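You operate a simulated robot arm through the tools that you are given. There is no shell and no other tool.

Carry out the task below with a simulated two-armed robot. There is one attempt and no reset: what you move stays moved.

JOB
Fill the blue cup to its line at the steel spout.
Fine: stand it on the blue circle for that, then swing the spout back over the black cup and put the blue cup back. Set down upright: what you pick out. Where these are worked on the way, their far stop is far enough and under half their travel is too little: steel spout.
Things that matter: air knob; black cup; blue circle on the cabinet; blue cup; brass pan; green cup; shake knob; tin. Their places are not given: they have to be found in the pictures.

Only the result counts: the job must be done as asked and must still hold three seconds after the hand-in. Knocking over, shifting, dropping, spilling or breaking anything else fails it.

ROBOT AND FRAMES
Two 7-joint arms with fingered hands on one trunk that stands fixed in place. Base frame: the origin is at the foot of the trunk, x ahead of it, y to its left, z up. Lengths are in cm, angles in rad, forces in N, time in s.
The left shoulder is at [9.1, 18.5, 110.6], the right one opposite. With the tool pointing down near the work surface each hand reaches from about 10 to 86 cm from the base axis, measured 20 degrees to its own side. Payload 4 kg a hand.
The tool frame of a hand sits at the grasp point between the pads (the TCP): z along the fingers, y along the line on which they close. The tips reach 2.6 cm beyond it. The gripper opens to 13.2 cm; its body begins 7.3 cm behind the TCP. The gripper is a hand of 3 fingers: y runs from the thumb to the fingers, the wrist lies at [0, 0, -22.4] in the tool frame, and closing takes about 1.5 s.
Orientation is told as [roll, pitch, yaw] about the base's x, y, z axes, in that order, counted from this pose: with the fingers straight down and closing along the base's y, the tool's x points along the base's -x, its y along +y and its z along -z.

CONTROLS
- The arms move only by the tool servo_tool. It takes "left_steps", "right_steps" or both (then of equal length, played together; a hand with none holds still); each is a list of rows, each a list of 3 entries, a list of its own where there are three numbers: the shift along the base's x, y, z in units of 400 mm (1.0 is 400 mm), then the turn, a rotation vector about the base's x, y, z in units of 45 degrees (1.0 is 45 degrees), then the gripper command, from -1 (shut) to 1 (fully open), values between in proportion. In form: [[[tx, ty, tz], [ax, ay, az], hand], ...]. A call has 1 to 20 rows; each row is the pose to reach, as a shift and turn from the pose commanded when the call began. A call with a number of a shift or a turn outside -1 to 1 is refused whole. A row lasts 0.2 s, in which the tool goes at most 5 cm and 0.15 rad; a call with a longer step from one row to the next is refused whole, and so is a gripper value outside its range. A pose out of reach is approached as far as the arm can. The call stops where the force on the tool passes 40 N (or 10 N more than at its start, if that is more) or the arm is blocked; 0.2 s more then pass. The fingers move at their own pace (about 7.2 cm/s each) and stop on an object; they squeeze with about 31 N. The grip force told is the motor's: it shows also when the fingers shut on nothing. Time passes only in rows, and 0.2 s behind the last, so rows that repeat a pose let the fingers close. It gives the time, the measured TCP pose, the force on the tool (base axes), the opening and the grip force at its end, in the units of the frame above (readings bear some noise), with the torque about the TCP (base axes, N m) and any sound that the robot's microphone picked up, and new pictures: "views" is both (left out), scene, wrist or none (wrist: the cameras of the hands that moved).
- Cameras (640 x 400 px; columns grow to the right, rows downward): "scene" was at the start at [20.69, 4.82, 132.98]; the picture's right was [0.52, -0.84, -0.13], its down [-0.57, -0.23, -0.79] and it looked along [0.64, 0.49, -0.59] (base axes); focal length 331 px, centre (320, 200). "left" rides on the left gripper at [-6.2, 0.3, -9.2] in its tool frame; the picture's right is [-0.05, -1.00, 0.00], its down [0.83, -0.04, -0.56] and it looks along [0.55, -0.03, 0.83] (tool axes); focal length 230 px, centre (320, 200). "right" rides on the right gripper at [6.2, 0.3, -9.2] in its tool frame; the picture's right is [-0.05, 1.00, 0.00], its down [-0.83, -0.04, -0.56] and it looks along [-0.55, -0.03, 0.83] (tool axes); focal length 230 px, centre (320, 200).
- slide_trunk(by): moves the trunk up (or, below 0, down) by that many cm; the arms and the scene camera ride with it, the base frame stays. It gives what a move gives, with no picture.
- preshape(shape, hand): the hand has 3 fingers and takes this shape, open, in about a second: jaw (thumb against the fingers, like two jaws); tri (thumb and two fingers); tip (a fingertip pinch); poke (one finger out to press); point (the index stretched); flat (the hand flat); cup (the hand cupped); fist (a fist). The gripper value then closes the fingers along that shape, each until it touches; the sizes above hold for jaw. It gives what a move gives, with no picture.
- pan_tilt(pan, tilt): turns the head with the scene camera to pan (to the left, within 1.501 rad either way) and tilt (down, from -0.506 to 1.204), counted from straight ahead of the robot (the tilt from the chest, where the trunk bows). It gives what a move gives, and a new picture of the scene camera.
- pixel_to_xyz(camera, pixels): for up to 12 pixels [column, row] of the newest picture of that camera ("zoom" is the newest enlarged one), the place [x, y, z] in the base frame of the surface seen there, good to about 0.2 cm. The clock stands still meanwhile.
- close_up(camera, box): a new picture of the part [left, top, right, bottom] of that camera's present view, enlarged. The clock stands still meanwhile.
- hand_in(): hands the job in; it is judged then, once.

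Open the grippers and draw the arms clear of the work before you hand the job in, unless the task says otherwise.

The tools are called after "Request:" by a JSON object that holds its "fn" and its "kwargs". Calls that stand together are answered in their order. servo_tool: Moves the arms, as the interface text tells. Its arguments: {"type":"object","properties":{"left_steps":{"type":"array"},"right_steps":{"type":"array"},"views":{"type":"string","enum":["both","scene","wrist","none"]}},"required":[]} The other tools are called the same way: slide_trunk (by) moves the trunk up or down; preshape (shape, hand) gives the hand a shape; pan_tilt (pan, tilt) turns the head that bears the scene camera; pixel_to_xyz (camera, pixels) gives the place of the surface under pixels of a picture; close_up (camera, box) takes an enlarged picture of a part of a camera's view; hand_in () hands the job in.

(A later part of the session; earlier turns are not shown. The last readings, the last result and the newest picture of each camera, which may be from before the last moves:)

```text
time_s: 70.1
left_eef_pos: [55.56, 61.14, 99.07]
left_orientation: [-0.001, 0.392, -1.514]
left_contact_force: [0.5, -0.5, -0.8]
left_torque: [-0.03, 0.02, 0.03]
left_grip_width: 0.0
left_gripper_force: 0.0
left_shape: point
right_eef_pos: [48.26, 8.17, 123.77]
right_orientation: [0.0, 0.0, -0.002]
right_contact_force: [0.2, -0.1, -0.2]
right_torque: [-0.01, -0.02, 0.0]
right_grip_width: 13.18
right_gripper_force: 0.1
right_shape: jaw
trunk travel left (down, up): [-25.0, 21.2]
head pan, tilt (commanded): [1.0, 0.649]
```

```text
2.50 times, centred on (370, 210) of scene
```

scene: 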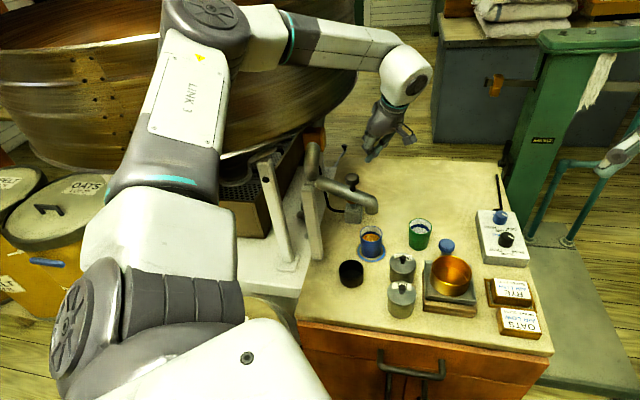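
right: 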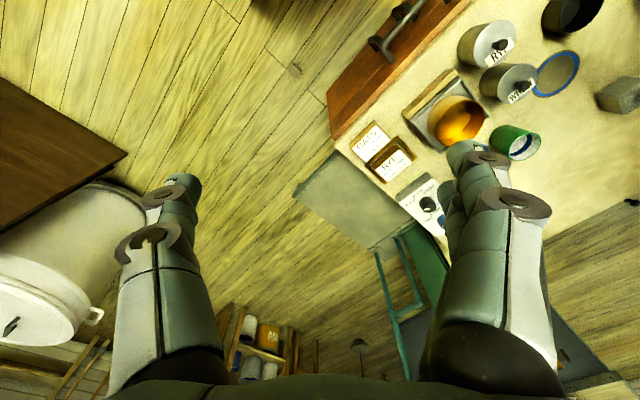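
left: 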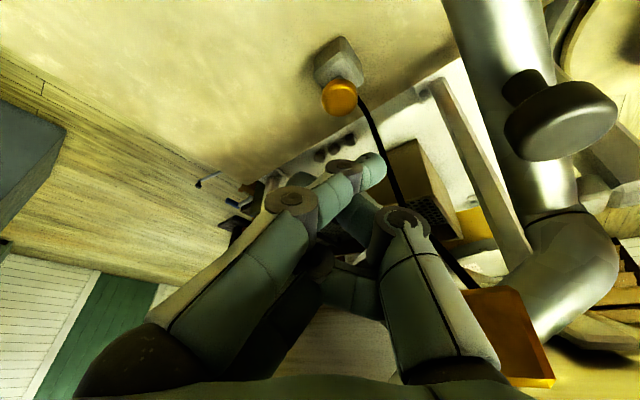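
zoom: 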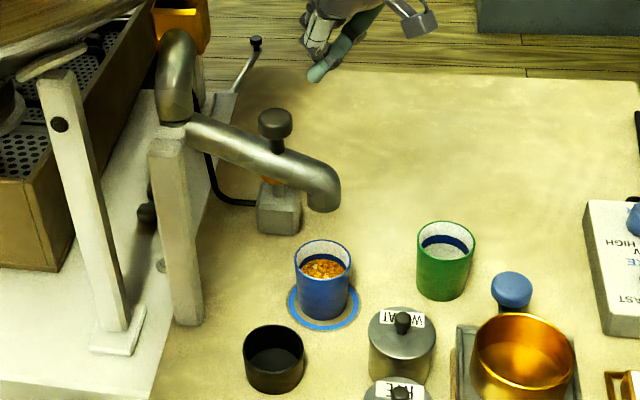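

The finger is clear and the cup is untouched. I raise the trunk 10 cm to keep the forearm off the hopper for the spout push.

Request:
{"fn": "slide_trunk", "kwargs": {"by": 12}}

Request:
{"fn": "pan_tilt", "kwargs": {"pan": 1.0, "tilt": 0.72}}

```text
time_s: 71.6
left_eef_pos: [54.7, 61.0, 114.91]
left_orientation: [0.075, 0.387, -1.484]
left_contact_force: [-0.2, -0.1, -0.2]
left_torque: [-0.02, 0.0, -0.02]
left_grip_width: 0.04
left_gripper_force: 0.1
left_shape: point
right_eef_pos: [48.31, 8.15, 135.79]
right_orientation: [0.0, 0.003, 0.0]
right_contact_force: [-0.4, 0.2, 0.1]
right_torque: [0.05, 0.0, 0.03]
right_grip_width: 13.2
right_gripper_force: 0.1
right_shape: jaw
trunk travel left (down, up): [-37.0, 9.2]
head pan, tilt (commanded): [1.0, 0.649]
```

```text
time_s: 72.2
left_eef_pos: [54.71, 61.11, 115.1]
left_orientation: [0.073, 0.389, -1.484]
left_contact_force: [0.3, -0.1, -0.3]
left_torque: [0.0, 0.01, -0.02]
left_grip_width: 0.03
left_gripper_force: 0.1
left_shape: point
right_eef_pos: [48.19, 8.25, 135.85]
right_orientation: [0.002, 0.0, 0.0]
right_contact_force: [0.7, -0.1, -0.5]
right_torque: [0.02, -0.02, 0.01]
right_grip_width: 13.18
right_gripper_force: 0.0
right_shape: jaw
trunk travel left (down, up): [-37.0, 9.2]
head pan, tilt (commanded): [1.0, 0.721]
```

scene: 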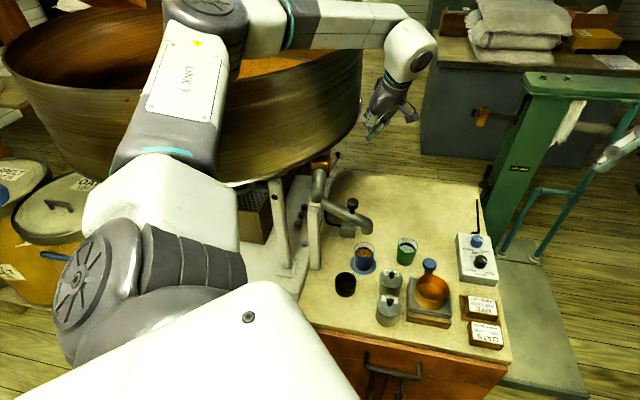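

The hand rose more than the trunk did, so I check whether the forearm is touching the hopper.

Request:
{"fn": "pixel_to_xyz", "kwargs": {"camera": "scene", "pixels": [[210, 10], [265, 30], [300, 30], [340, 30], [380, 40], [410, 50], [300, 60], [340, 60], [350, 55], [330, 15], [360, 70], [250, 90]]}}

Request:
{"fn": "close_up", "kwargs": {"camera": "scene", "box": [160, 0, 460, 180]}}

```text
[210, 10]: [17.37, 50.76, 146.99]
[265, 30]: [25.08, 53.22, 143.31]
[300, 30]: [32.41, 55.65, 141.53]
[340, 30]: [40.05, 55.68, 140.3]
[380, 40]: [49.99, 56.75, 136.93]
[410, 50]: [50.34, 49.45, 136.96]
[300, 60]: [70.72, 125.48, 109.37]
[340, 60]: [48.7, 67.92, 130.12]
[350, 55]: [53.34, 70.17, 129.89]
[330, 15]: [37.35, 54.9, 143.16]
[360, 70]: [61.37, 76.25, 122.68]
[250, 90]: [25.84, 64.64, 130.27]
```

```text
2.13 times, centred on (310, 90) of scene
```

zoom: 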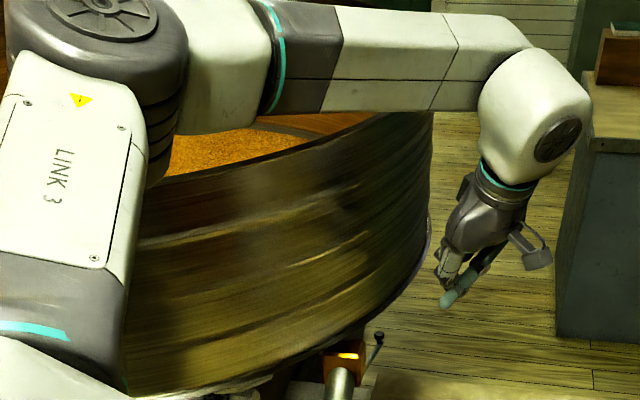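

The forearm is above the hopper rim now and nothing is touching. I lower the hand in place first and see where it goes.

Request:
{"fn": "servo_tool", "kwargs": {"left_steps": [[[0.0, -0.02, -0.05], [0, 0, 0], -1], [[0.0, -0.04, -0.12], [0, 0, 0], -1], [[0.0, -0.05, -0.2], [0, 0, 0], -1], [[0.0, -0.05, -0.25], [0, 0, 0], -1], [[0.0, -0.05, -0.25], [0, 0, 0], -1]], "views": "scene"}}

```text
time_s: 73.5
left_eef_pos: [54.56, 58.93, 105.12]
left_orientation: [0.075, 0.388, -1.482]
left_contact_force: [0.7, 0.0, -0.1]
left_torque: [0.02, 0.04, -0.02]
left_grip_width: 0.01
left_gripper_force: 0.1
left_shape: point
right_eef_pos: [48.38, 8.2, 135.85]
right_orientation: [0.0, -0.002, -0.002]
right_contact_force: [-1.0, -0.1, -1.3]
right_torque: [0.01, -0.01, 0.0]
right_grip_width: 13.19
right_gripper_force: 0.0
right_shape: jaw
trunk travel left (down, up): [-37.0, 9.2]
head pan, tilt (commanded): [1.0, 0.721]
```

scene: 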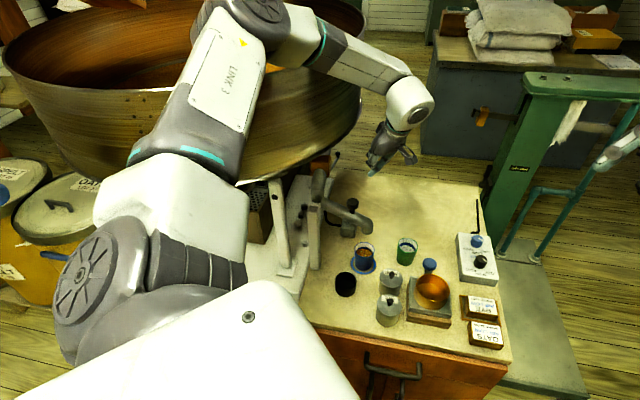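

Motion is true again. I measure the spout knob and tube before setting the finger beside it.

Request:
{"fn": "close_up", "kwargs": {"camera": "scene", "box": [310, 150, 410, 270]}}

Request:
{"fn": "servo_tool", "kwargs": {"left_steps": [[[0.0, 0.02, -0.06], [0, 0, 0], -1], [[0.0, 0.027, -0.13], [0, 0, 0], -1], [[0.0, 0.027, -0.165], [0, 0, 0], -1], [[0.0, 0.027, -0.165], [0, 0, 0], -1]], "views": "both"}}

Request:
{"fn": "close_up", "kwargs": {"camera": "left", "box": [260, 60, 640, 300]}}

```text
3.33 times, centred on (360, 210) of scene
```

zoom: 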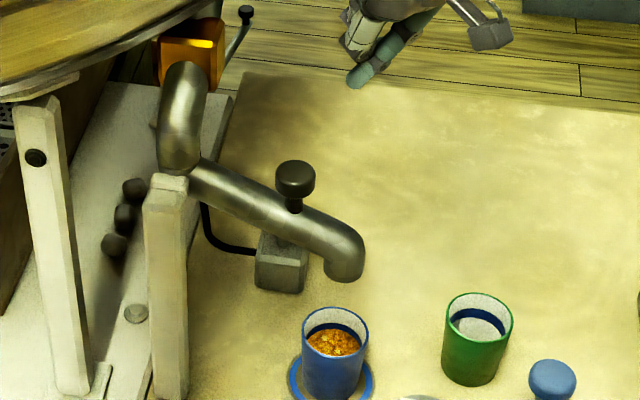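

```text
time_s: 74.5
left_eef_pos: [54.68, 60.03, 98.63]
left_orientation: [0.077, 0.389, -1.484]
left_contact_force: [0.1, 0.4, 0.1]
left_torque: [0.02, 0.0, 0.02]
left_grip_width: 0.0
left_gripper_force: 0.0
left_shape: point
right_eef_pos: [48.23, 8.07, 135.83]
right_orientation: [0.001, 0.001, 0.0]
right_contact_force: [1.4, -0.5, 0.5]
right_torque: [-0.01, -0.01, 0.01]
right_grip_width: 13.19
right_gripper_force: 0.1
right_shape: jaw
trunk travel left (down, up): [-37.0, 9.2]
head pan, tilt (commanded): [1.0, 0.721]
```

scene: 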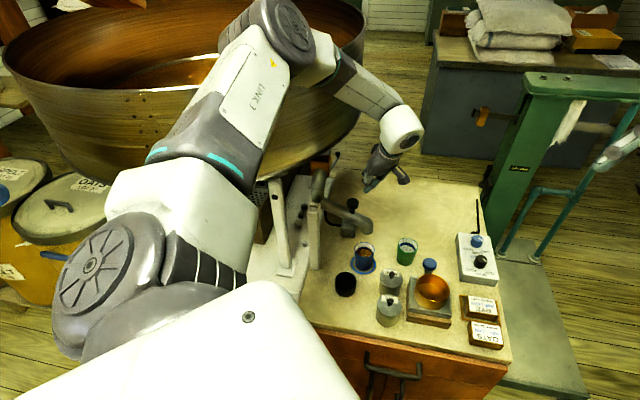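
left: 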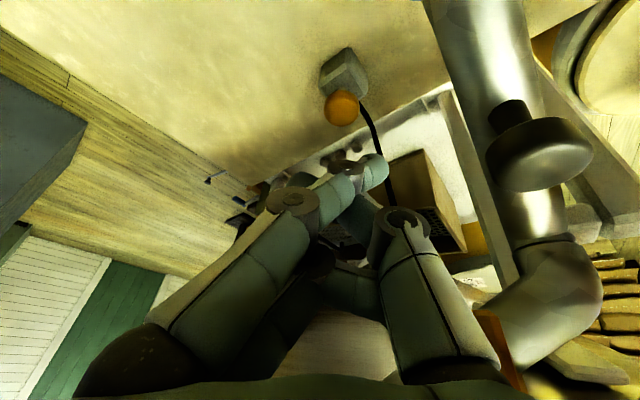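

```text
1.67 times, centred on (450, 180) of left
```

zoom: 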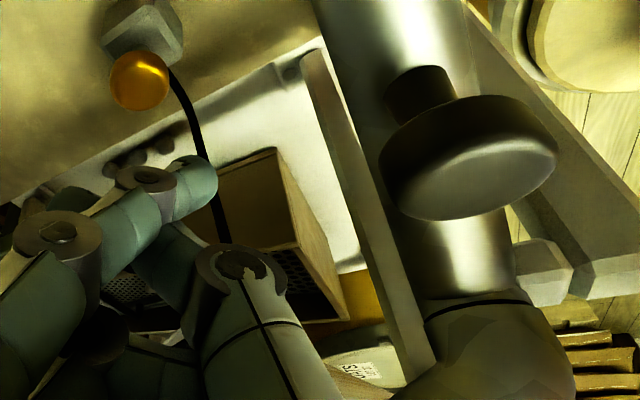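

Request:
{"fn": "pixel_to_xyz", "kwargs": {"camera": "zoom", "pixels": [[205, 175], [195, 165], [200, 200], [470, 190], [400, 170], [540, 150], [470, 130], [430, 90], [225, 265], [250, 300], [360, 100], [410, 250]]}}

```text
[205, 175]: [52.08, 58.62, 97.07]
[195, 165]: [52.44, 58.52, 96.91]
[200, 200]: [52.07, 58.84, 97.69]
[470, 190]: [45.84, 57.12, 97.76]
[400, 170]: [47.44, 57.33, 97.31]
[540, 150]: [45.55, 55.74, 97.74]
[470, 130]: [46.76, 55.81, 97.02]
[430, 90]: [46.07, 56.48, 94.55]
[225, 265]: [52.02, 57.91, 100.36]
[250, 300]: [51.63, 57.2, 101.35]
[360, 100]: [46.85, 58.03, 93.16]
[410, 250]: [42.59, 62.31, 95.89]
```

The index tip (≈52.3, 59.3, 96.8) is level with the knob (≈45.9, 56.7, top 97.7). I bring the fingertip against the knob's far right side.

Request:
{"fn": "servo_tool", "kwargs": {"left_steps": [[[-0.03, 0, -0.02], [0, 0, 0], -1], [[-0.06, 0, -0.03], [0, 0, 0], -1], [[-0.092, -0.003, -0.03], [0, 0, 0], -1], [[-0.1125, -0.018, -0.03], [0, 0, 0], -1], [[-0.1125, -0.018, -0.03], [0, 0, 0], -1]], "views": "both"}}

Request:
{"fn": "close_up", "kwargs": {"camera": "left", "box": [260, 60, 640, 300]}}

Request:
{"fn": "close_up", "kwargs": {"camera": "scene", "box": [310, 150, 410, 270]}}

```text
time_s: 75.7
left_eef_pos: [50.17, 59.37, 97.21]
left_orientation: [0.075, 0.39, -1.483]
left_contact_force: [-0.3, -0.1, -0.4]
left_torque: [0.02, 0.03, 0.0]
left_grip_width: 0.0
left_gripper_force: 0.1
left_shape: point
right_eef_pos: [48.35, 8.27, 135.85]
right_orientation: [-0.001, 0.001, 0.0]
right_contact_force: [-0.4, -0.4, 0.4]
right_torque: [0.0, 0.03, -0.02]
right_grip_width: 13.16
right_gripper_force: 0.1
right_shape: jaw
trunk travel left (down, up): [-37.0, 9.2]
head pan, tilt (commanded): [1.0, 0.721]
```

scene: 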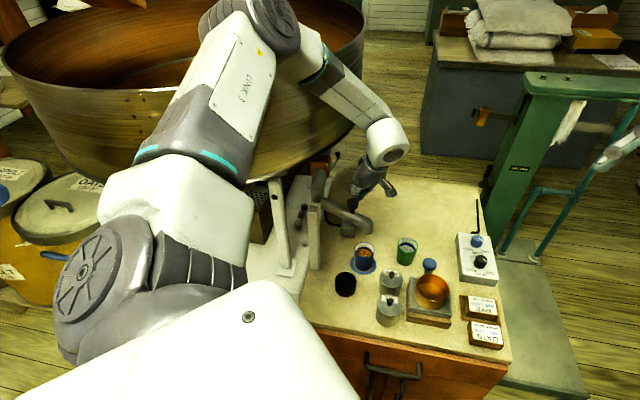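
left: 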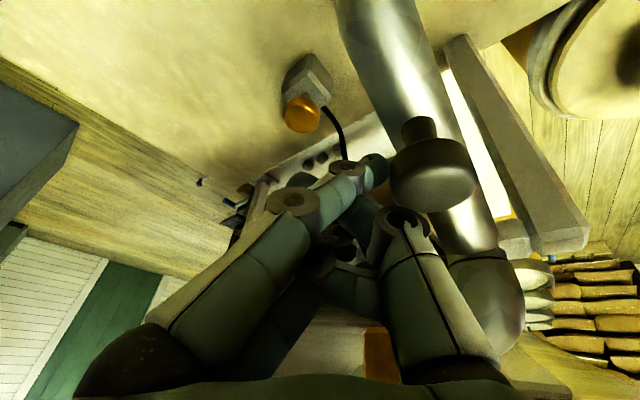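

```text
1.67 times, centred on (450, 180) of left
```

zoom: 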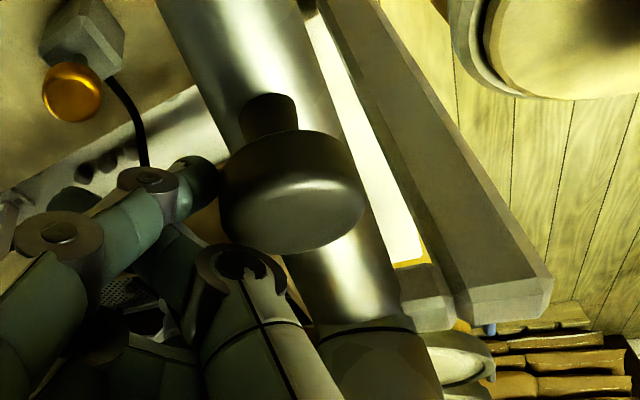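

```text
3.33 times, centred on (360, 210) of scene
```

zoom: 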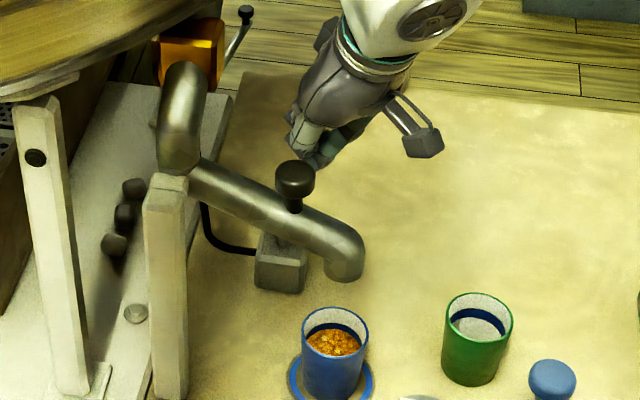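

The fingertip is right against the knob. I push it along the arc back toward the black cup.

Request:
{"fn": "servo_tool", "kwargs": {"left_steps": [[[-0.02, -0.0275, 0], [0, 0, 0], -1], [[-0.04, -0.055, 0], [0, 0, 0], -1], [[-0.065, -0.077, 0], [0, 0, 0], -1], [[-0.09, -0.095, 0], [0, 0, 0], -1], [[-0.118, -0.108, 0], [0, 0, 0], -1], [[-0.1475, -0.1175, 0], [0, 0, 0], -1], [[-0.1475, -0.1175, 0], [0, 0, 0], -1]], "views": "both"}}

Request:
{"fn": "close_up", "kwargs": {"camera": "left", "box": [260, 60, 640, 300]}}

Request:
{"fn": "close_up", "kwargs": {"camera": "scene", "box": [310, 150, 410, 300]}}

```text
time_s: 77.2
left_eef_pos: [44.18, 54.78, 97.15]
left_orientation: [0.076, 0.39, -1.484]
left_contact_force: [-0.3, 0.7, -0.7]
left_torque: [-0.01, 0.05, 0.01]
left_grip_width: 0.01
left_gripper_force: 0.0
left_shape: point
right_eef_pos: [48.22, 8.07, 135.85]
right_orientation: [-0.002, -0.001, 0.0]
right_contact_force: [0.0, 0.0, 0.6]
right_torque: [-0.03, 0.0, 0.04]
right_grip_width: 13.2
right_gripper_force: 0.2
right_shape: jaw
trunk travel left (down, up): [-37.0, 9.2]
head pan, tilt (commanded): [1.0, 0.721]
```

scene: 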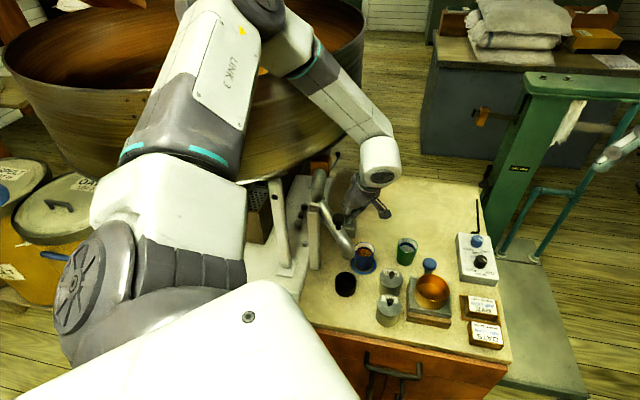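
left: 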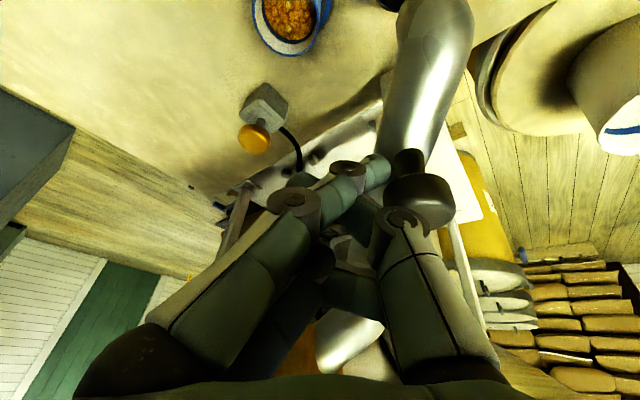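

```text
1.67 times, centred on (450, 180) of left
```

zoom: 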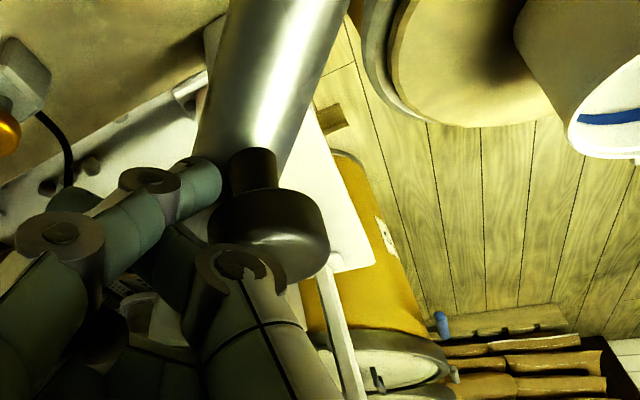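

```text
2.67 times, centred on (360, 225) of scene
```

zoom: 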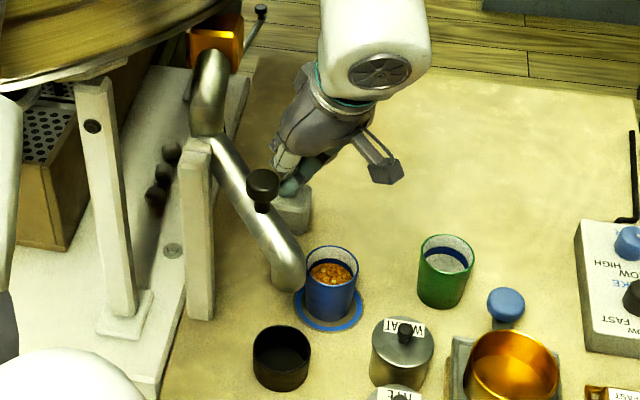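

The spout has moved back most of the way. I measure the outlet against its original position (left edge (37.45, 49.74), right edge (39.85, 48.27)).

Request:
{"fn": "pixel_to_xyz", "kwargs": {"camera": "zoom", "pixels": [[290, 290], [274, 282], [304, 280], [262, 175], [247, 185], [279, 185], [262, 200], [283, 327], [256, 345], [309, 345], [282, 385], [225, 170]]}}

```text
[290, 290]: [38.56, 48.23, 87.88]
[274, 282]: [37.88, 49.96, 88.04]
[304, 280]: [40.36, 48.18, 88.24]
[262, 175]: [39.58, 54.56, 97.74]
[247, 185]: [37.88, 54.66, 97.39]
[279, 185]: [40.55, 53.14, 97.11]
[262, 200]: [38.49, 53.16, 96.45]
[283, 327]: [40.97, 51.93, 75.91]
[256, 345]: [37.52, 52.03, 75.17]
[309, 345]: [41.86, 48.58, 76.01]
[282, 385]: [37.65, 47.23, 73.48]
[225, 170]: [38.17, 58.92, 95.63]
```

The outlet is within 0.45 cm of its start, over the black cup. I push gently the last bit to its stop.

Request:
{"fn": "servo_tool", "kwargs": {"left_steps": [[[-0.008, -0.001, 0], [0, 0, 0], -1], [[-0.016, -0.002, 0], [0, 0, 0], -1], [[-0.016, -0.002, 0], [0, 0, 0], -1]], "views": "both"}}

Request:
{"fn": "close_up", "kwargs": {"camera": "scene", "box": [310, 150, 410, 300]}}

```text
time_s: 78.0
left_eef_pos: [43.77, 54.72, 97.3]
left_orientation: [0.075, 0.388, -1.485]
left_contact_force: [4.4, -1.2, 0.4]
left_torque: [-0.01, 0.01, 0.05]
left_grip_width: 0.01
left_gripper_force: 0.1
left_shape: point
right_eef_pos: [48.28, 8.07, 135.81]
right_orientation: [0.001, -0.001, 0.001]
right_contact_force: [-0.5, 0.6, -0.9]
right_torque: [0.01, -0.02, -0.02]
right_grip_width: 13.2
right_gripper_force: 0.1
right_shape: jaw
trunk travel left (down, up): [-37.0, 9.2]
head pan, tilt (commanded): [1.0, 0.721]
```

scene: 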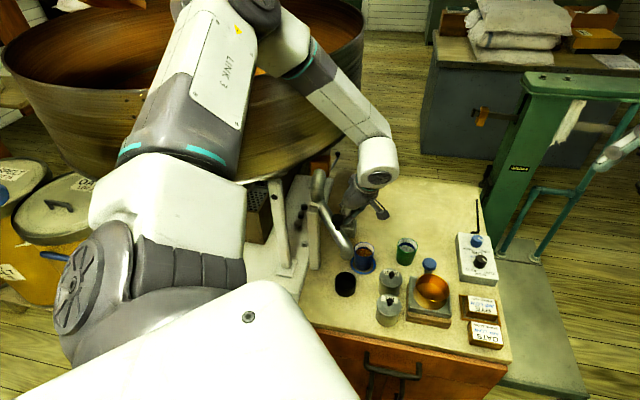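
left: 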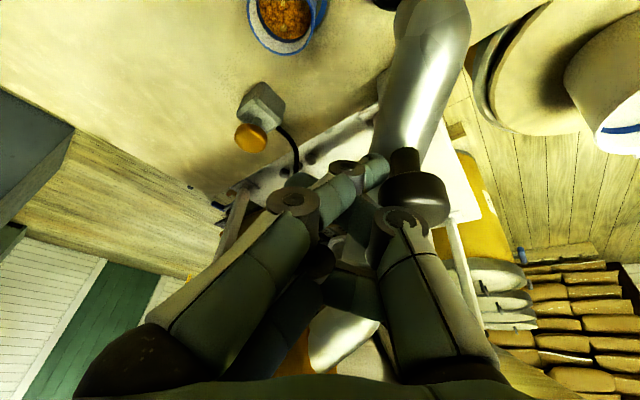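

```text
2.67 times, centred on (360, 225) of scene
```

zoom: 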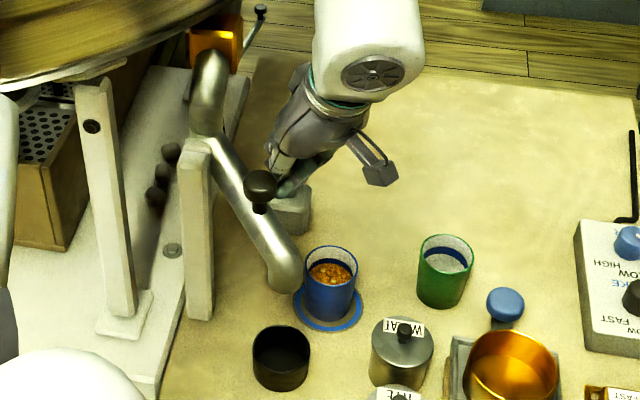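

A 4.4 N reaction shows that the spout rests at its stop over the black cup. I withdraw the finger sideways and up to a clear spot.

Request:
{"fn": "servo_tool", "kwargs": {"left_steps": [[[0.06, 0.0, 0], [0, 0, 0], -1], [[0.09, 0.0, 0.06], [0, 0, 0], -1], [[0.12, -0.02, 0.14], [0, 0, 0], -1], [[0.16, -0.05, 0.22], [0, 0, 0], -1], [[0.2, -0.08, 0.28], [0, 0, 0], -1], [[0.22, -0.1, 0.3], [0, 0, 0], -1], [[0.22, -0.1, 0.3], [0, 0, 0], -1]], "views": "scene"}}

Request:
{"fn": "close_up", "kwargs": {"camera": "scene", "box": [310, 150, 410, 300]}}

```text
time_s: 79.7
left_eef_pos: [52.38, 50.81, 109.19]
left_orientation: [0.076, 0.388, -1.483]
left_contact_force: [0.7, 1.0, -0.5]
left_torque: [0.01, -0.01, 0.03]
left_grip_width: 0.01
left_gripper_force: 0.0
left_shape: point
right_eef_pos: [48.27, 8.09, 135.65]
right_orientation: [0.0, 0.001, 0.001]
right_contact_force: [-0.8, -0.5, -0.6]
right_torque: [0.0, -0.03, -0.02]
right_grip_width: 13.18
right_gripper_force: 0.0
right_shape: jaw
trunk travel left (down, up): [-37.0, 9.2]
head pan, tilt (commanded): [1.0, 0.721]
```

scene: 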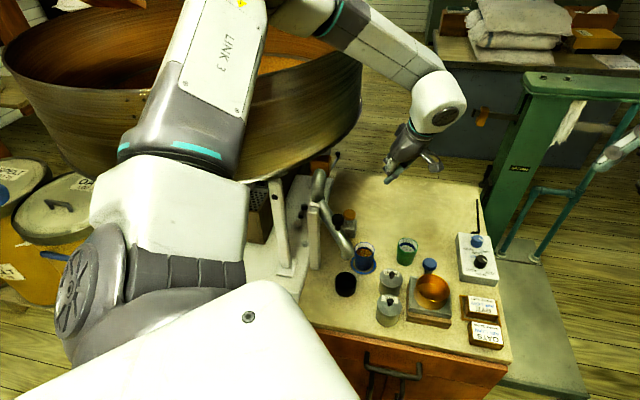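

```text
2.67 times, centred on (360, 225) of scene
```

zoom: 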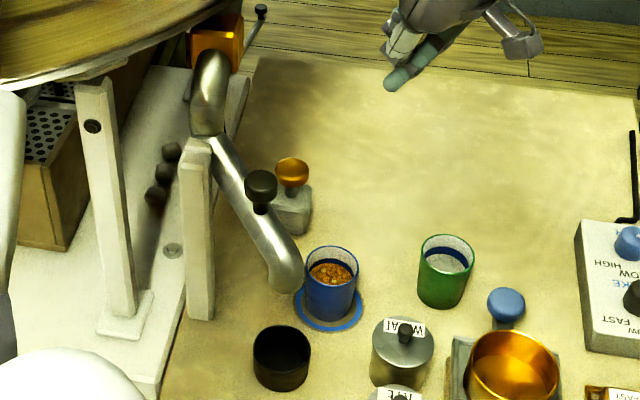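

Spout back, button up, filled cup in place. Now I bring the hand back upright (undo the tilt) and start turning yaw toward the earlier grasp direction.

Request:
{"fn": "pixel_to_xyz", "kwargs": {"camera": "zoom", "pixels": [[286, 289], [270, 281], [302, 278], [262, 178], [309, 345], [255, 345], [328, 265], [328, 275]]}}

Request:
{"fn": "servo_tool", "kwargs": {"left_steps": [[[0, -0.01, 0], [-0.1, 0.01, 0], -1], [[0, -0.02, 0], [-0.2, 0.02, 0], -1], [[0, -0.03, 0], [-0.3, 0.03, 0], -1], [[0, -0.03, 0], [-0.4, 0.04, 0], -1], [[0, -0.03, 0], [-0.5, 0.052, 0], -1], [[0, -0.03, 0], [-0.5, 0.052, 0], -1]], "views": "none"}}

```text
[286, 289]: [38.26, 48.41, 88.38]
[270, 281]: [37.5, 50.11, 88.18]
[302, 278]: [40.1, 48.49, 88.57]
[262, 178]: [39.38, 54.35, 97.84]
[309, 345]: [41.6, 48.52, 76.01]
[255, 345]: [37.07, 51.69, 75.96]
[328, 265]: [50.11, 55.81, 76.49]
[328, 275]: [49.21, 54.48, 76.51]
```

```text
time_s: 81.0
left_eef_pos: [52.37, 49.43, 109.35]
left_orientation: [0.001, 0.0, -1.499]
left_contact_force: [-0.9, -0.5, 0.2]
left_torque: [0.01, -0.03, 0.0]
left_grip_width: 0.01
left_gripper_force: 0.1
left_shape: point
right_eef_pos: [48.21, 8.08, 135.74]
right_orientation: [0.0, 0.0, 0.0]
right_contact_force: [0.1, -0.1, -0.7]
right_torque: [-0.03, 0.01, -0.01]
right_grip_width: 13.16
right_gripper_force: 0.0
right_shape: jaw
trunk travel left (down, up): [-37.0, 9.2]
head pan, tilt (commanded): [1.0, 0.721]
```

Outlet is back within ~2–3 mm of its start. The hand is upright; I restore the jaw shape and then turn yaw back to −22°.

Request:
{"fn": "preshape", "kwargs": {"hand": "left", "shape": "jaw"}}

Request:
{"fn": "servo_tool", "kwargs": {"left_steps": [[[0, 0, 0], [0, 0, 0.175], 0.3], [[0, 0, 0], [0, 0, 0.35], 0.3], [[0, 0, 0], [0, 0, 0.525], 0.3], [[0, 0, 0], [0, 0, 0.7], 0.3], [[0, 0, 0], [0, 0, 0.71], 0.3]], "views": "none"}}

Request:
{"fn": "servo_tool", "kwargs": {"left_steps": [[[0, 0, 0], [0, 0, 0.175], 0.3], [[0, 0, 0], [0, 0, 0.35], 0.3], [[0, 0, 0], [0, 0, 0.525], 0.3], [[0, 0, 0], [0, 0, 0.7], 0.3], [[0, 0, 0], [0, 0, 0.71], 0.3]], "views": "scene"}}

```text
time_s: 82.0
left_eef_pos: [52.37, 49.61, 109.24]
left_orientation: [0.003, 0.0, -1.498]
left_contact_force: [0.0, 0.3, 0.2]
left_torque: [0.03, -0.01, 0.0]
left_grip_width: 9.51
left_gripper_force: 0.0
left_shape: jaw
right_eef_pos: [48.23, 8.22, 135.76]
right_orientation: [0.0, 0.0, 0.0]
right_contact_force: [-0.7, -0.3, 0.3]
right_torque: [0.03, 0.0, 0.01]
right_grip_width: 13.19
right_gripper_force: 0.1
right_shape: jaw
trunk travel left (down, up): [-37.0, 9.2]
head pan, tilt (commanded): [1.0, 0.721]
```

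```text
time_s: 83.2
left_eef_pos: [52.48, 49.42, 109.1]
left_orientation: [0.002, 0.002, -0.938]
left_contact_force: [-0.4, 0.5, -0.6]
left_torque: [0.0, -0.01, -0.02]
left_grip_width: 3.02
left_gripper_force: 0.1
left_shape: jaw
right_eef_pos: [48.12, 8.25, 135.72]
right_orientation: [0.001, 0.0, 0.0]
right_contact_force: [0.2, 0.5, -0.3]
right_torque: [0.01, -0.02, 0.02]
right_grip_width: 13.19
right_gripper_force: 0.0
right_shape: jaw
trunk travel left (down, up): [-37.0, 9.2]
head pan, tilt (commanded): [1.0, 0.721]
```

```text
time_s: 84.3
left_eef_pos: [52.33, 49.41, 109.26]
left_orientation: [0.002, 0.002, -0.381]
left_contact_force: [0.6, -1.1, -0.4]
left_torque: [-0.01, 0.0, -0.04]
left_grip_width: 3.05
left_gripper_force: 0.1
left_shape: jaw
right_eef_pos: [48.24, 8.21, 135.77]
right_orientation: [0.0, 0.0, 0.0]
right_contact_force: [0.3, -0.4, 0.0]
right_torque: [0.0, -0.02, 0.02]
right_grip_width: 13.2
right_gripper_force: 0.1
right_shape: jaw
trunk travel left (down, up): [-37.0, 9.2]
head pan, tilt (commanded): [1.0, 0.721]
```

scene: 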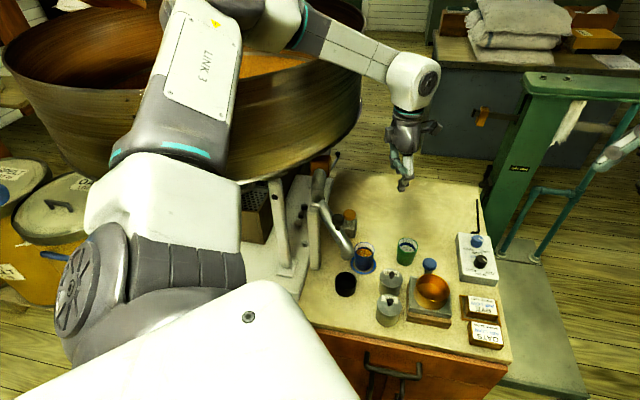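

Grip width reads only 3 cm at the same command as before, so I open the hand fully and look.

Request:
{"fn": "servo_tool", "kwargs": {"left_steps": [[[0, 0, 0], [0, 0, 0], 1], [[0, 0, 0], [0, 0, 0], 1], [[0, 0, 0], [0, 0, 0], 1], [[0, 0, 0], [0, 0, 0], 1], [[0, 0, 0], [0, 0, 0], 1], [[0, 0, 0], [0, 0, 0], 1]], "views": "both"}}

```text
time_s: 85.8
left_eef_pos: [52.25, 49.39, 109.13]
left_orientation: [0.002, 0.002, -0.383]
left_contact_force: [0.4, 0.4, -0.1]
left_torque: [-0.02, 0.0, 0.0]
left_grip_width: 9.48
left_gripper_force: 0.1
left_shape: jaw
right_eef_pos: [48.27, 8.25, 135.77]
right_orientation: [0.001, 0.0, 0.0]
right_contact_force: [0.2, 0.5, -0.5]
right_torque: [0.03, -0.03, 0.0]
right_grip_width: 13.18
right_gripper_force: 0.1
right_shape: jaw
trunk travel left (down, up): [-37.0, 9.2]
head pan, tilt (commanded): [1.0, 0.721]
```

scene: 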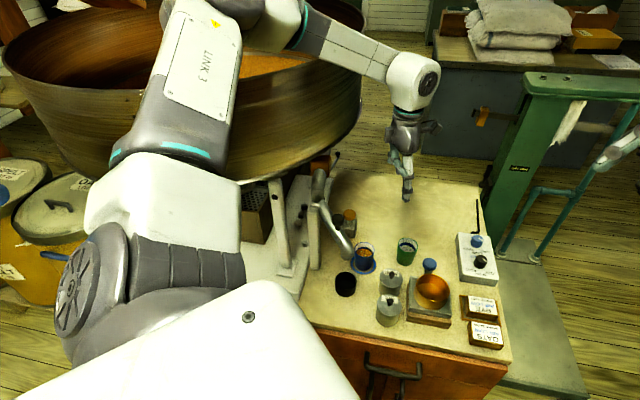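
left: 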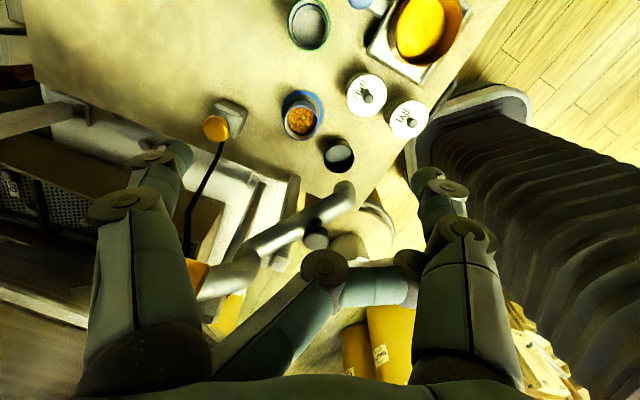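

One finger is still curled across the palm (320,280). I go through the "flat" shape to open all fingers, then look.

Request:
{"fn": "preshape", "kwargs": {"hand": "left", "shape": "flat"}}

Request:
{"fn": "close_up", "kwargs": {"camera": "left", "box": [0, 0, 640, 400]}}

```text
time_s: 86.7
left_eef_pos: [52.43, 49.42, 109.24]
left_orientation: [0.002, 0.003, -0.382]
left_contact_force: [0.3, 0.2, 0.1]
left_torque: [0.0, 0.0, -0.03]
left_grip_width: 0.0
left_gripper_force: 0.0
left_shape: flat
right_eef_pos: [48.2, 8.26, 135.71]
right_orientation: [0.0, 0.0, 0.0]
right_contact_force: [-0.4, 0.5, 0.3]
right_torque: [-0.01, -0.02, 0.0]
right_grip_width: 13.17
right_gripper_force: 0.1
right_shape: jaw
trunk travel left (down, up): [-37.0, 9.2]
head pan, tilt (commanded): [1.0, 0.721]
```

```text
1.00 times, centred on (320, 200) of left (not enlarged: the box is as wide or as high as the picture)
```

zoom: 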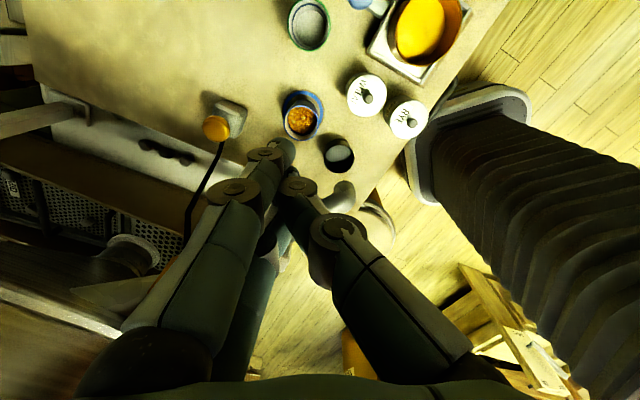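

All fingers are straight now. I go back to "jaw" and check.

Request:
{"fn": "preshape", "kwargs": {"hand": "left", "shape": "jaw"}}

Request:
{"fn": "close_up", "kwargs": {"camera": "left", "box": [0, 0, 640, 400]}}

```text
time_s: 87.5
left_eef_pos: [52.25, 49.38, 109.22]
left_orientation: [0.002, 0.001, -0.383]
left_contact_force: [0.4, 0.3, 0.1]
left_torque: [0.0, 0.01, -0.03]
left_grip_width: 13.21
left_gripper_force: 0.0
left_shape: jaw
right_eef_pos: [48.34, 8.16, 135.74]
right_orientation: [-0.001, 0.001, 0.0]
right_contact_force: [0.2, 0.1, -0.1]
right_torque: [0.01, 0.02, -0.01]
right_grip_width: 13.16
right_gripper_force: 0.1
right_shape: jaw
trunk travel left (down, up): [-37.0, 9.2]
head pan, tilt (commanded): [1.0, 0.721]
```

```text
1.00 times, centred on (320, 200) of left (not enlarged: the box is as wide or as high as the picture)
```

zoom: 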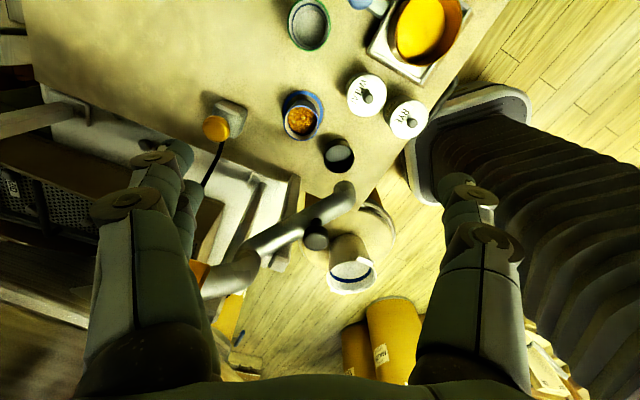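

The jaw shape is right again (13.2 cm). I lower the trunk 12 cm to where the cup grasp worked before.

Request:
{"fn": "slide_trunk", "kwargs": {"by": -12}}

Request:
{"fn": "pan_tilt", "kwargs": {"pan": 1.0, "tilt": 0.62}}

```text
time_s: 89.0
left_eef_pos: [52.33, 49.58, 97.31]
left_orientation: [0.002, 0.0, -0.383]
left_contact_force: [-0.4, -0.1, -0.2]
left_torque: [0.03, 0.01, 0.0]
left_grip_width: 13.21
left_gripper_force: 0.0
left_shape: jaw
right_eef_pos: [48.22, 8.21, 123.78]
right_orientation: [0.0, -0.002, 0.0]
right_contact_force: [0.8, 0.0, 0.2]
right_torque: [0.01, -0.02, -0.03]
right_grip_width: 13.18
right_gripper_force: 0.1
right_shape: jaw
trunk travel left (down, up): [-25.0, 21.2]
head pan, tilt (commanded): [1.0, 0.721]
```

```text
time_s: 89.7
left_eef_pos: [52.49, 49.46, 97.18]
left_orientation: [0.003, 0.002, -0.383]
left_contact_force: [-0.5, 1.2, -0.2]
left_torque: [-0.02, 0.0, -0.02]
left_grip_width: 13.19
left_gripper_force: 0.1
left_shape: jaw
right_eef_pos: [48.22, 8.16, 123.9]
right_orientation: [-0.001, 0.0, 0.0]
right_contact_force: [0.1, 0.0, 0.1]
right_torque: [0.0, 0.0, 0.02]
right_grip_width: 13.17
right_gripper_force: 0.1
right_shape: jaw
trunk travel left (down, up): [-25.0, 21.2]
head pan, tilt (commanded): [1.0, 0.62]
```

scene: 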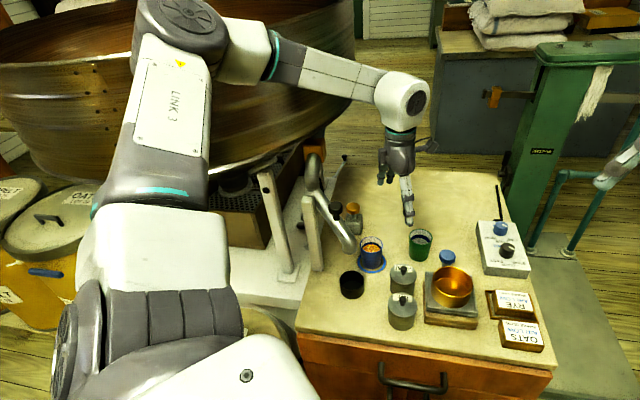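

I move to above the filled cup (49.3, 53.8) at z≈88 with the fingers at 8.6 cm.

Request:
{"fn": "servo_tool", "kwargs": {"left_steps": [[[-0.02, 0.03, -0.03], [0, 0, 0], 0.3], [[-0.05, 0.07, -0.09], [0, 0, 0], 0.3], [[-0.07, 0.1, -0.16], [0, 0, 0], 0.3], [[-0.0775, 0.1075, -0.23], [0, 0, 0], 0.3], [[-0.0775, 0.1075, -0.23], [0, 0, 0], 0.3]], "views": "both"}}

Request:
{"fn": "close_up", "kwargs": {"camera": "left", "box": [220, 60, 420, 240]}}

```text
time_s: 90.9
left_eef_pos: [49.39, 53.61, 87.85]
left_orientation: [0.001, 0.003, -0.381]
left_contact_force: [-0.4, 0.4, 0.4]
left_torque: [-0.02, 0.02, 0.02]
left_grip_width: 8.62
left_gripper_force: 0.1
left_shape: jaw
right_eef_pos: [48.22, 8.21, 123.84]
right_orientation: [-0.001, 0.0, 0.0]
right_contact_force: [-0.3, -0.6, 0.3]
right_torque: [-0.01, -0.01, 0.01]
right_grip_width: 13.19
right_gripper_force: 0.0
right_shape: jaw
trunk travel left (down, up): [-25.0, 21.2]
head pan, tilt (commanded): [1.0, 0.62]
```

scene: 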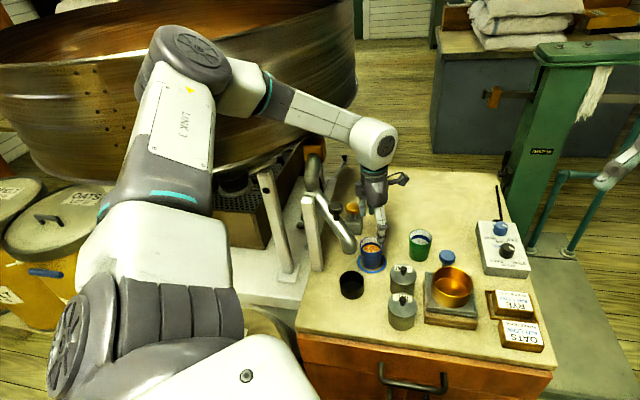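
left: 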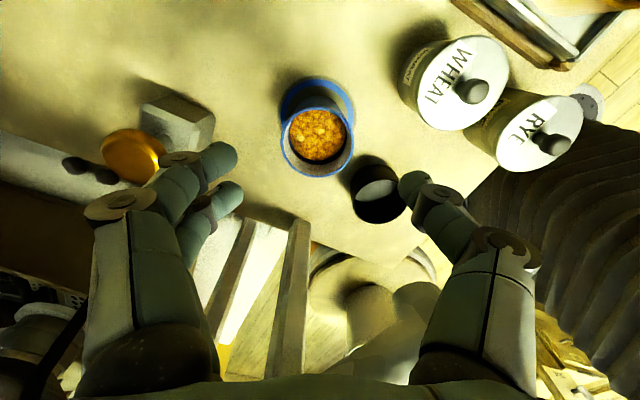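

```text
2.22 times, centred on (320, 150) of left
```

zoom: 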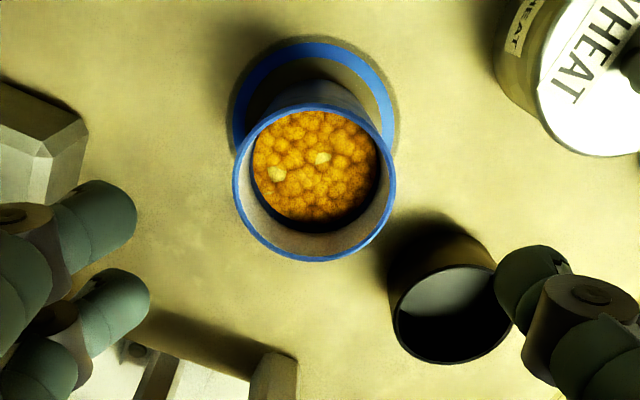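

The cup is centred under the hand and the grain reaches the line. I double-check level and rim heights from this view.

Request:
{"fn": "pixel_to_xyz", "kwargs": {"camera": "zoom", "pixels": [[315, 110], [315, 258], [235, 182], [395, 182], [315, 160], [290, 150], [340, 150], [315, 190], [315, 225], [315, 235], [315, 245], [315, 215]]}}

```text
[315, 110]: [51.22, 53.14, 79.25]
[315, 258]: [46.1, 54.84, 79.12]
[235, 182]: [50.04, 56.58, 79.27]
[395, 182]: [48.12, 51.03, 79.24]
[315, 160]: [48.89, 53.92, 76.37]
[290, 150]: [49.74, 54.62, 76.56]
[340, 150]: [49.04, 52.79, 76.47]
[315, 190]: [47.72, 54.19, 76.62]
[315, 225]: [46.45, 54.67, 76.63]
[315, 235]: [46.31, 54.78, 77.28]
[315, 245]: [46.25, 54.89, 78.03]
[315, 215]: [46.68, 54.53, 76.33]
```

Level ≈76.5–76.6 within the band, cup centre ≈(49.0, 53.9). I lower around the cup to the grasp height.

Request:
{"fn": "servo_tool", "kwargs": {"left_steps": [[[-0.005, 0.005, -0.08], [0, 0, 0], 0.3], [[-0.005, 0.005, -0.16], [0, 0, 0], 0.3], [[-0.005, 0.005, -0.23], [0, 0, 0], 0.3], [[-0.005, 0.005, -0.28], [0, 0, 0], 0.3], [[-0.005, 0.005, -0.298], [0, 0, 0], 0.3], [[-0.005, 0.005, -0.298], [0, 0, 0], 0.3]], "views": "both"}}

```text
time_s: 92.3
left_eef_pos: [49.03, 53.8, 76.06]
left_orientation: [0.0, 0.003, -0.383]
left_contact_force: [0.2, 0.6, 0.2]
left_torque: [-0.01, 0.0, 0.0]
left_grip_width: 8.61
left_gripper_force: 0.0
left_shape: jaw
right_eef_pos: [48.32, 8.09, 123.73]
right_orientation: [0.0, 0.001, -0.001]
right_contact_force: [0.5, 0.7, 0.8]
right_torque: [-0.01, 0.0, -0.02]
right_grip_width: 13.18
right_gripper_force: 0.1
right_shape: jaw
trunk travel left (down, up): [-25.0, 21.2]
head pan, tilt (commanded): [1.0, 0.62]
```

scene: 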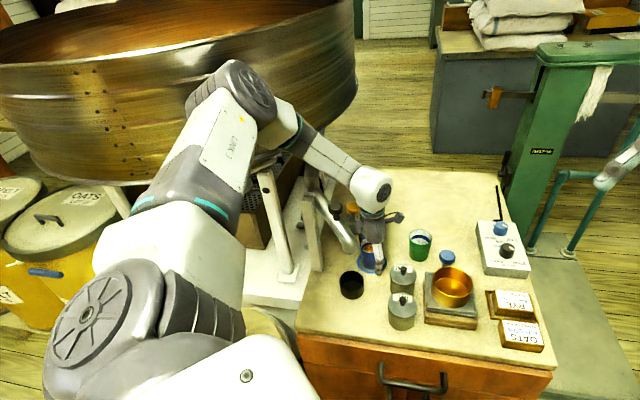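
left: 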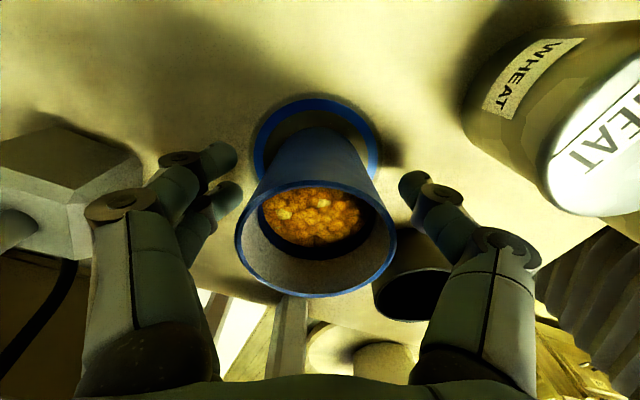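

Thumb and fingers straddle the cup well. I close gradually and hold.

Request:
{"fn": "servo_tool", "kwargs": {"left_steps": [[[0, 0, 0], [0, 0, 0], 0.1], [[0, 0, 0], [0, 0, 0], -0.1], [[0, 0, 0], [0, 0, 0], -0.25], [[0, 0, 0], [0, 0, 0], -0.4], [[0, 0, 0], [0, 0, 0], -0.6], [[0, 0, 0], [0, 0, 0], -0.6], [[0, 0, 0], [0, 0, 0], -0.6]], "views": "wrist"}}

```text
time_s: 93.9
left_eef_pos: [48.95, 53.82, 76.08]
left_orientation: [0.003, 0.002, -0.382]
left_contact_force: [-0.6, 0.1, -0.5]
left_torque: [-0.01, 0.03, -0.03]
left_grip_width: 4.35
left_gripper_force: 31.2
left_shape: jaw
right_eef_pos: [48.33, 8.23, 123.82]
right_orientation: [0.0, -0.001, 0.0]
right_contact_force: [0.3, 0.2, -1.4]
right_torque: [0.0, -0.03, 0.02]
right_grip_width: 13.2
right_gripper_force: 0.1
right_shape: jaw
trunk travel left (down, up): [-25.0, 21.2]
head pan, tilt (commanded): [1.0, 0.62]
```

left: 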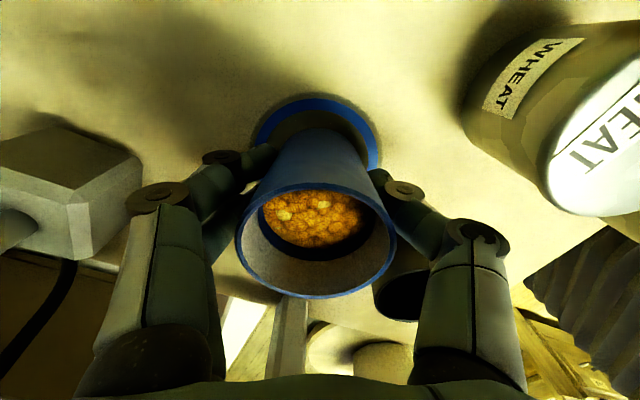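

Firm grip as before. I lift the full cup gently straight up ~13 cm.

Request:
{"fn": "servo_tool", "kwargs": {"left_steps": [[[0, 0, 0.01], [0, 0, 0], -0.6], [[0, 0, 0.035], [0, 0, 0], -0.6], [[0, 0, 0.07], [0, 0, 0], -0.6], [[0, 0, 0.11], [0, 0, 0], -0.6], [[0, 0, 0.15], [0, 0, 0], -0.6], [[0, 0, 0.19], [0, 0, 0], -0.6], [[0, 0, 0.23], [0, 0, 0], -0.6], [[0, 0, 0.27], [0, 0, 0], -0.6], [[0, 0, 0.3], [0, 0, 0], -0.6], [[0, 0, 0.32], [0, 0, 0], -0.6], [[0, 0, 0.325], [0, 0, 0], -0.6]], "views": "both"}}

```text
time_s: 96.3
left_eef_pos: [49.09, 54.06, 89.07]
left_orientation: [0.002, 0.002, -0.382]
left_contact_force: [0.1, -0.1, -1.2]
left_torque: [-0.02, -0.01, 0.02]
left_grip_width: 4.35
left_gripper_force: 30.7
left_shape: jaw
right_eef_pos: [48.19, 8.06, 123.82]
right_orientation: [0.0, 0.001, 0.0]
right_contact_force: [0.6, -0.9, 0.1]
right_torque: [0.01, 0.0, -0.03]
right_grip_width: 13.2
right_gripper_force: 0.0
right_shape: jaw
trunk travel left (down, up): [-25.0, 21.2]
head pan, tilt (commanded): [1.0, 0.62]
```

scene: 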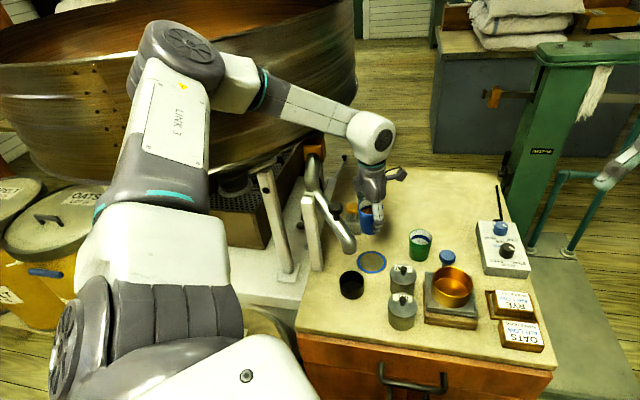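
left: 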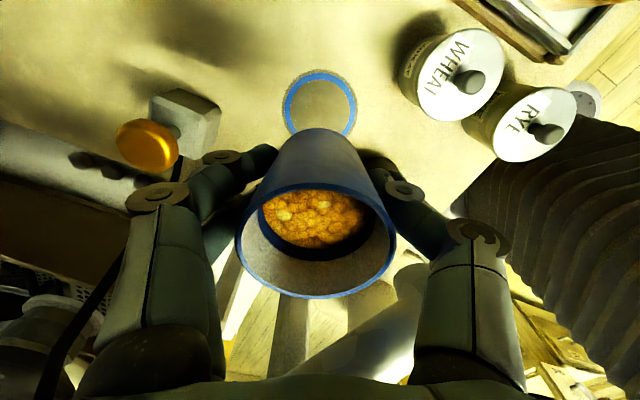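

No spill. I carry it smoothly back to its original place above (67.95, 41.45).

Request:
{"fn": "servo_tool", "kwargs": {"left_steps": [[[0.0095, -0.0063, 0], [0, 0, 0], -0.6], [[0.0284, -0.0188, 0], [0, 0, 0], -0.6], [[0.0567, -0.0377, 0], [0, 0, 0], -0.6], [[0.0945, -0.0628, 0], [0, 0, 0], -0.6], [[0.137, -0.0911, 0], [0, 0, 0], -0.6], [[0.1796, -0.1193, 0], [0, 0, 0], -0.6], [[0.2221, -0.1476, 0], [0, 0, 0], -0.6], [[0.2646, -0.1758, 0], [0, 0, 0], -0.6], [[0.3071, -0.2041, 0], [0, 0, 0], -0.6], [[0.3497, -0.2324, 0], [0, 0, 0], -0.6], [[0.3875, -0.2575, 0], [0, 0, 0], -0.6], [[0.4205, -0.2795, 0], [0, 0, 0], -0.6], [[0.4489, -0.2983, 0], [0, 0, 0], -0.6], [[0.4654, -0.3093, 0], [0, 0, 0], -0.6], [[0.4725, -0.314, 0], [0, 0, 0], -0.6], [[0.4725, -0.314, 0], [0, 0, 0], -0.6]], "views": "both"}}

```text
time_s: 99.7
left_eef_pos: [67.61, 41.41, 89.36]
left_orientation: [0.004, 0.0, -0.384]
left_contact_force: [0.0, -0.1, -1.3]
left_torque: [-0.01, -0.02, 0.01]
left_grip_width: 4.33
left_gripper_force: 30.8
left_shape: jaw
left hand out of reach, approached as far as the arm can: row 15, 16
right_eef_pos: [48.27, 8.09, 123.83]
right_orientation: [-0.001, 0.0, -0.001]
right_contact_force: [0.9, -0.3, -0.9]
right_torque: [-0.02, 0.01, 0.0]
right_grip_width: 13.19
right_gripper_force: 0.0
right_shape: jaw
trunk travel left (down, up): [-25.0, 21.2]
head pan, tilt (commanded): [1.0, 0.62]
```

scene: 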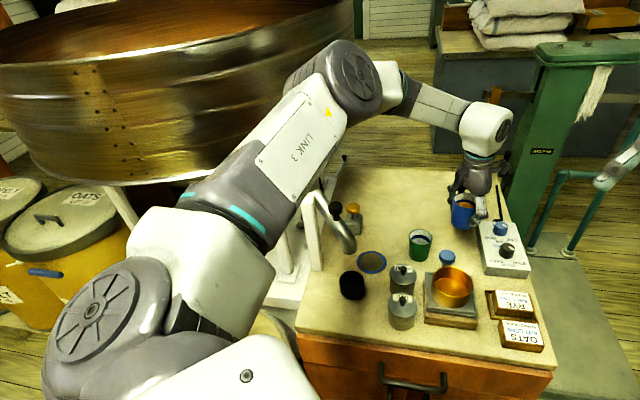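
left: 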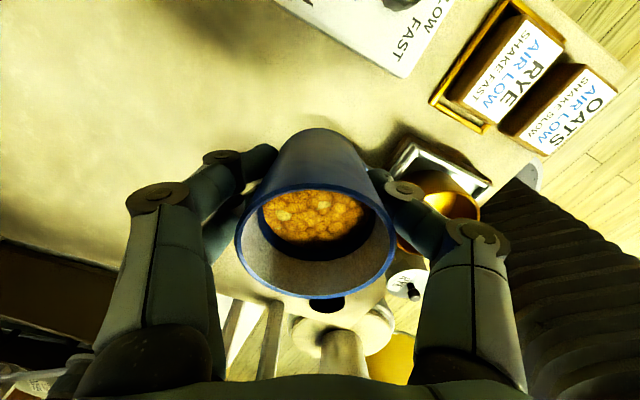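

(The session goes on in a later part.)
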